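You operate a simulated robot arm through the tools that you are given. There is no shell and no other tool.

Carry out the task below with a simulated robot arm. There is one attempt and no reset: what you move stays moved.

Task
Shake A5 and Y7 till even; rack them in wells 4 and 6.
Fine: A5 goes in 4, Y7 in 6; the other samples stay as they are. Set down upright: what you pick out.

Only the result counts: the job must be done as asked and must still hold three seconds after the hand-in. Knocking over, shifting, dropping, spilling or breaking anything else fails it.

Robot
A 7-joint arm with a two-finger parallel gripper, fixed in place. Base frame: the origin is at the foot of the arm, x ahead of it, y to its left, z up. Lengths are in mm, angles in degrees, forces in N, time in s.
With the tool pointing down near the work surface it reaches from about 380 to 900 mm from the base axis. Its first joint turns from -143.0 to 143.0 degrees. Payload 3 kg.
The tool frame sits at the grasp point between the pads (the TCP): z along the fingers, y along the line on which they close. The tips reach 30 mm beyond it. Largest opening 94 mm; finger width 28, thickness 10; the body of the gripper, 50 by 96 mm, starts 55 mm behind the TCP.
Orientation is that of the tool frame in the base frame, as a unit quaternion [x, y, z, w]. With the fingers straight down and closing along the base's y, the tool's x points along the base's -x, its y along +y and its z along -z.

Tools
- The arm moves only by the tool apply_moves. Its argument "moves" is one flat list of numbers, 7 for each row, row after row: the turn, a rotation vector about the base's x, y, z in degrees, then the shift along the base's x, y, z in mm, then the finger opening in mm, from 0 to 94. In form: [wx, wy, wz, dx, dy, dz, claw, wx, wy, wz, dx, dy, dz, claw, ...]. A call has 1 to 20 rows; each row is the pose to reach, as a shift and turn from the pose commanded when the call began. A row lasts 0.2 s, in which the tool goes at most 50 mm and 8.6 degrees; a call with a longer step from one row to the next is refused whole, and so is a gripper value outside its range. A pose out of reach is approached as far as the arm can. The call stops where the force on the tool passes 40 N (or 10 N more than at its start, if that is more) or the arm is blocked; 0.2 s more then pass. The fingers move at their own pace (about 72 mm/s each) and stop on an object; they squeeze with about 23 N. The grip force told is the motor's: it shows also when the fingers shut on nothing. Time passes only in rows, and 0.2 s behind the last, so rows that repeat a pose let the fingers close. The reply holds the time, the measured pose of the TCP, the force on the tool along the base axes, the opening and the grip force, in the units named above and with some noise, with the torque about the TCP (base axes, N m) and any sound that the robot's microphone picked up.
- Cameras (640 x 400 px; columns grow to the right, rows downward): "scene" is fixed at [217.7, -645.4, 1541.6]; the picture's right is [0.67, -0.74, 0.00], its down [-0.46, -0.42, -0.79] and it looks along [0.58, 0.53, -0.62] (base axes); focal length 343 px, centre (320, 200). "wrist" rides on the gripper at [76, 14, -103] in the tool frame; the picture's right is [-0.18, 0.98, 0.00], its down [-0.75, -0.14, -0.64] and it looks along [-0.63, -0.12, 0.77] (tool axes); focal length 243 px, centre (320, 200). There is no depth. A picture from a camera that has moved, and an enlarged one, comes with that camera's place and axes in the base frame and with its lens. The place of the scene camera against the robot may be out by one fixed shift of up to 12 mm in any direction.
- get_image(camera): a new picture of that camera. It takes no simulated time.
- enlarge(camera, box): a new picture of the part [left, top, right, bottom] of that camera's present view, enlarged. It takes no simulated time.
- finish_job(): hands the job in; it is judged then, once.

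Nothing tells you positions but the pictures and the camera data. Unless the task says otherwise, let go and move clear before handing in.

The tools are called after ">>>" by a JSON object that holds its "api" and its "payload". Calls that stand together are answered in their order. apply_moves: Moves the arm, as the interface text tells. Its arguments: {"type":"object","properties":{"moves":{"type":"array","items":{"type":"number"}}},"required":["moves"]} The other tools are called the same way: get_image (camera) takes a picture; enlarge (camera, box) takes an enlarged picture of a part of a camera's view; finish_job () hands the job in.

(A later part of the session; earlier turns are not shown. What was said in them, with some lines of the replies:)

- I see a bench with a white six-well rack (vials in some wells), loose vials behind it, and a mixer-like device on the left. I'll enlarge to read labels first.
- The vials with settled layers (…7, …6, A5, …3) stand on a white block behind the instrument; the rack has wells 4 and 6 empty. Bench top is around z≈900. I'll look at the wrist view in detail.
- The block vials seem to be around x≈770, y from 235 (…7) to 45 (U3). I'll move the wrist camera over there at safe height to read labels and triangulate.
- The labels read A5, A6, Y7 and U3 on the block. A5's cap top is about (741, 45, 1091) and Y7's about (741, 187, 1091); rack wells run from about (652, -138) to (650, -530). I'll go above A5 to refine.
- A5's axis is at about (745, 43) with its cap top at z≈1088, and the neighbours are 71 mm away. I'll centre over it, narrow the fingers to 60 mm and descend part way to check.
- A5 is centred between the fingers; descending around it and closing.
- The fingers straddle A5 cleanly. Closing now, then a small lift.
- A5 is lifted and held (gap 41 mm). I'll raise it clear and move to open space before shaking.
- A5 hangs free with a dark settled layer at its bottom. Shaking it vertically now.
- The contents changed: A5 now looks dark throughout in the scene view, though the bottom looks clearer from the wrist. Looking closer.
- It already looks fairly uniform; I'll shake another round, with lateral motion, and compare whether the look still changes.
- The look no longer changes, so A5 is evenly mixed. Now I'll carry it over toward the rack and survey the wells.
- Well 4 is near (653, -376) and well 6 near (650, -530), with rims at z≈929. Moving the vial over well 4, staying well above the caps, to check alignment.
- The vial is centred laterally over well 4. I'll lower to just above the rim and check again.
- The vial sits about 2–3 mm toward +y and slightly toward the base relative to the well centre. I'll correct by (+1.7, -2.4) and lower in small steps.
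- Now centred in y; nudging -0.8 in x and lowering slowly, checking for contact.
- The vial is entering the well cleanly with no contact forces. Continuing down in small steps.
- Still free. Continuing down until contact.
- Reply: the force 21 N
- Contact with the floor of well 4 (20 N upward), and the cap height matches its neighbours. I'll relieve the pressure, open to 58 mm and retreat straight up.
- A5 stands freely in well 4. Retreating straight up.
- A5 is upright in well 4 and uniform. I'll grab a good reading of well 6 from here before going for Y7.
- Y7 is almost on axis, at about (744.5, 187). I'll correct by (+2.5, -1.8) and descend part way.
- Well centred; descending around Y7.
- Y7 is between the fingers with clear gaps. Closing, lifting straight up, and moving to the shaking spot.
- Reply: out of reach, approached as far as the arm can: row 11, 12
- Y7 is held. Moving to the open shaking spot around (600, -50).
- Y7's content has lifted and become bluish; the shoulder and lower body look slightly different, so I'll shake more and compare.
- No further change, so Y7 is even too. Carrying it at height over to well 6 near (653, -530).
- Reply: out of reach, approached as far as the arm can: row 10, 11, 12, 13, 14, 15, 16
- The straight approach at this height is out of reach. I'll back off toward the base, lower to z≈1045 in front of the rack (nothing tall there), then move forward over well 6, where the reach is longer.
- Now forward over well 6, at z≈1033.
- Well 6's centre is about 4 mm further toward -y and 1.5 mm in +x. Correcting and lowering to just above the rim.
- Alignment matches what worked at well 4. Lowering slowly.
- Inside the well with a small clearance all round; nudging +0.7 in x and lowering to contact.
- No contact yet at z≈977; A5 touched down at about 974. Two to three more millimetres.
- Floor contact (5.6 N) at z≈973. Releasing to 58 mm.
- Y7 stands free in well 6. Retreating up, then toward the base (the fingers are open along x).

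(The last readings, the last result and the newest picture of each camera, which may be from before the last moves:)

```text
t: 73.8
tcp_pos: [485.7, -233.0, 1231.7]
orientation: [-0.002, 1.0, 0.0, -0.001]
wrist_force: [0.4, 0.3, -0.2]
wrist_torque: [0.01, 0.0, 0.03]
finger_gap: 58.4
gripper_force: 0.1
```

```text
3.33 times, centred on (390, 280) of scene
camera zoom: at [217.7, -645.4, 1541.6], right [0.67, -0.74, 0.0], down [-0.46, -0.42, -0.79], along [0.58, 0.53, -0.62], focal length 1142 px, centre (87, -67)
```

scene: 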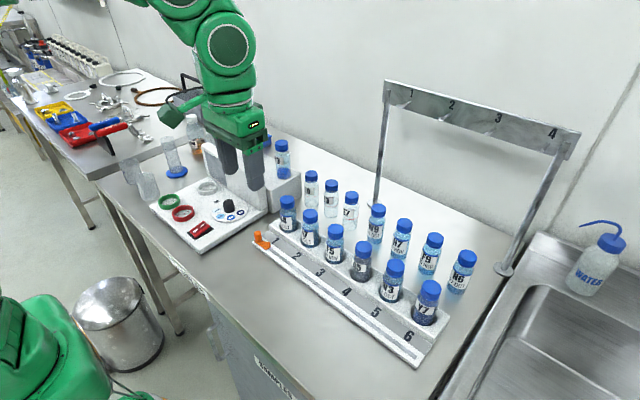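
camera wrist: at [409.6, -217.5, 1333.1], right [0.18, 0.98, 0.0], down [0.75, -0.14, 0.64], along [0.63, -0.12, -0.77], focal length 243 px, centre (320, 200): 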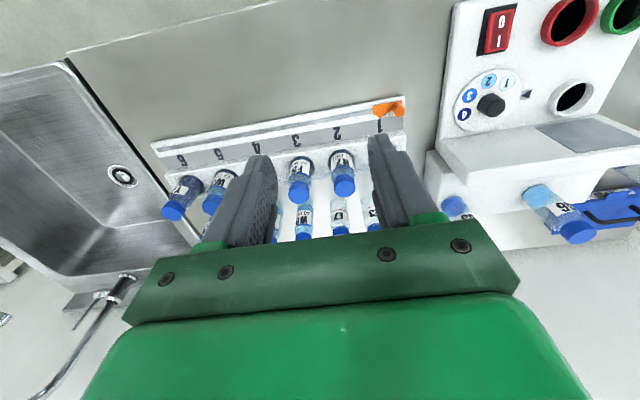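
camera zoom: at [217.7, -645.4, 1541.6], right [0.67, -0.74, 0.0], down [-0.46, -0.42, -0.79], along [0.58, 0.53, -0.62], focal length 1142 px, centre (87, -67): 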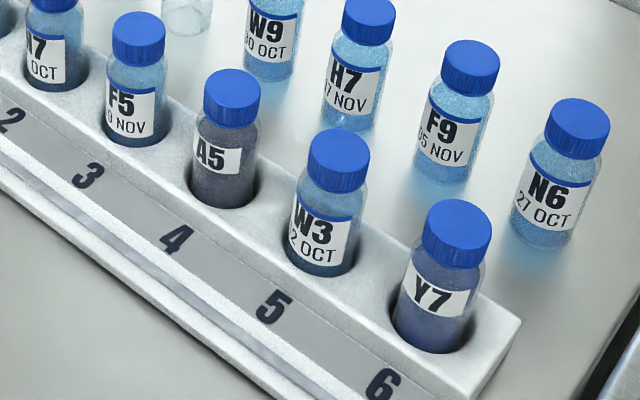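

Both vials stand upright in wells 4 and 6 and everything else is in place. A last close look at evenness.

>>> {"api": "enlarge", "payload": {"camera": "scene", "box": [345, 230, 385, 290]}}

>>> {"api": "enlarge", "payload": {"camera": "scene", "box": [405, 270, 450, 330]}}

>>> {"api": "enlarge", "payload": {"camera": "scene", "box": [240, 160, 400, 260]}}

```text
6.67 times, centred on (365, 260) of scene
camera zoom: at [217.7, -645.4, 1541.6], right [0.67, -0.74, 0.0], down [-0.46, -0.42, -0.79], along [0.58, 0.53, -0.62], focal length 2285 px, centre (20, -200)
```

zoom: 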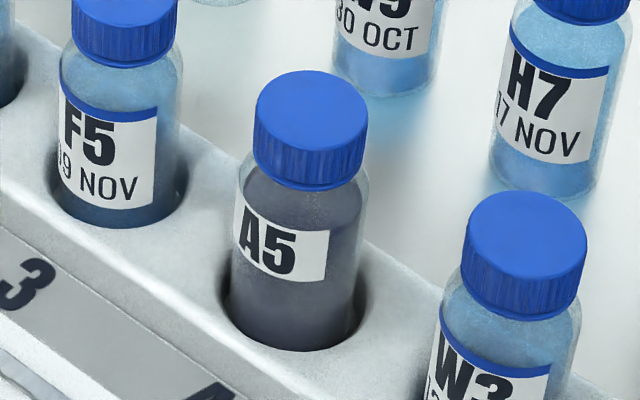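

```text
6.67 times, centred on (428, 300) of scene
camera zoom: at [217.7, -645.4, 1541.6], right [0.67, -0.74, 0.0], down [-0.46, -0.42, -0.79], along [0.58, 0.53, -0.62], focal length 2285 px, centre (-397, -467)
```

zoom: 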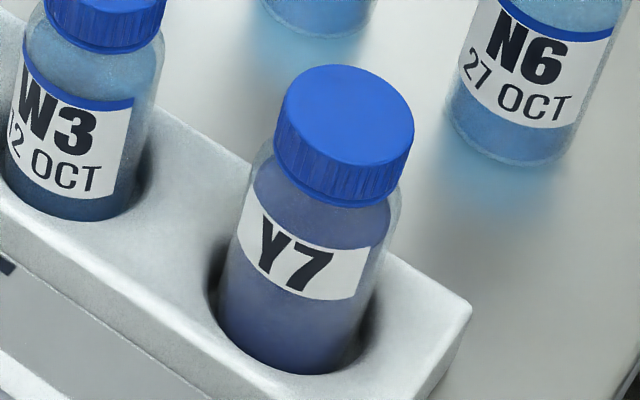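

```text
4.00 times, centred on (320, 210) of scene
camera zoom: at [217.7, -645.4, 1541.6], right [0.67, -0.74, 0.0], down [-0.46, -0.42, -0.79], along [0.58, 0.53, -0.62], focal length 1371 px, centre (320, 160)
```

zoom: 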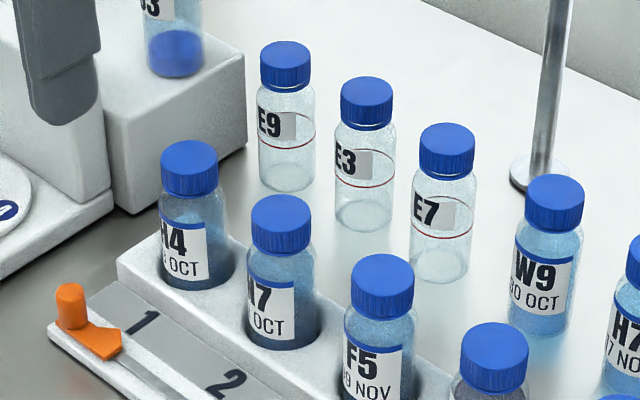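

A5 is in well 4 and Y7 is in well 6. Both are upright and evenly mixed with no visible layers, and the other samples haven't moved. The arm is clear, so I'm handing in.

>>> {"api": "finish_job", "payload": {}}

```text
The job is handed in.
```

A5 is in well 4 and Y7 is in well 6. Both stand upright, and I shook each until another round of shaking made no visible difference.

- **Evenness:** in the last close-up neither vial showed a settled layer. A5 came out grey and Y7 bluish.
- **Other samples:** in the final pictures the rest of the rack and the loose vials behind it are where they started. I only had a partial view of A6 and U3 on the block, and saw nothing out of place there.
- **Hand-in:** the gripper was open and clear of everything. The tool only confirmed that the job was handed in, so I don't have the result of the judging.
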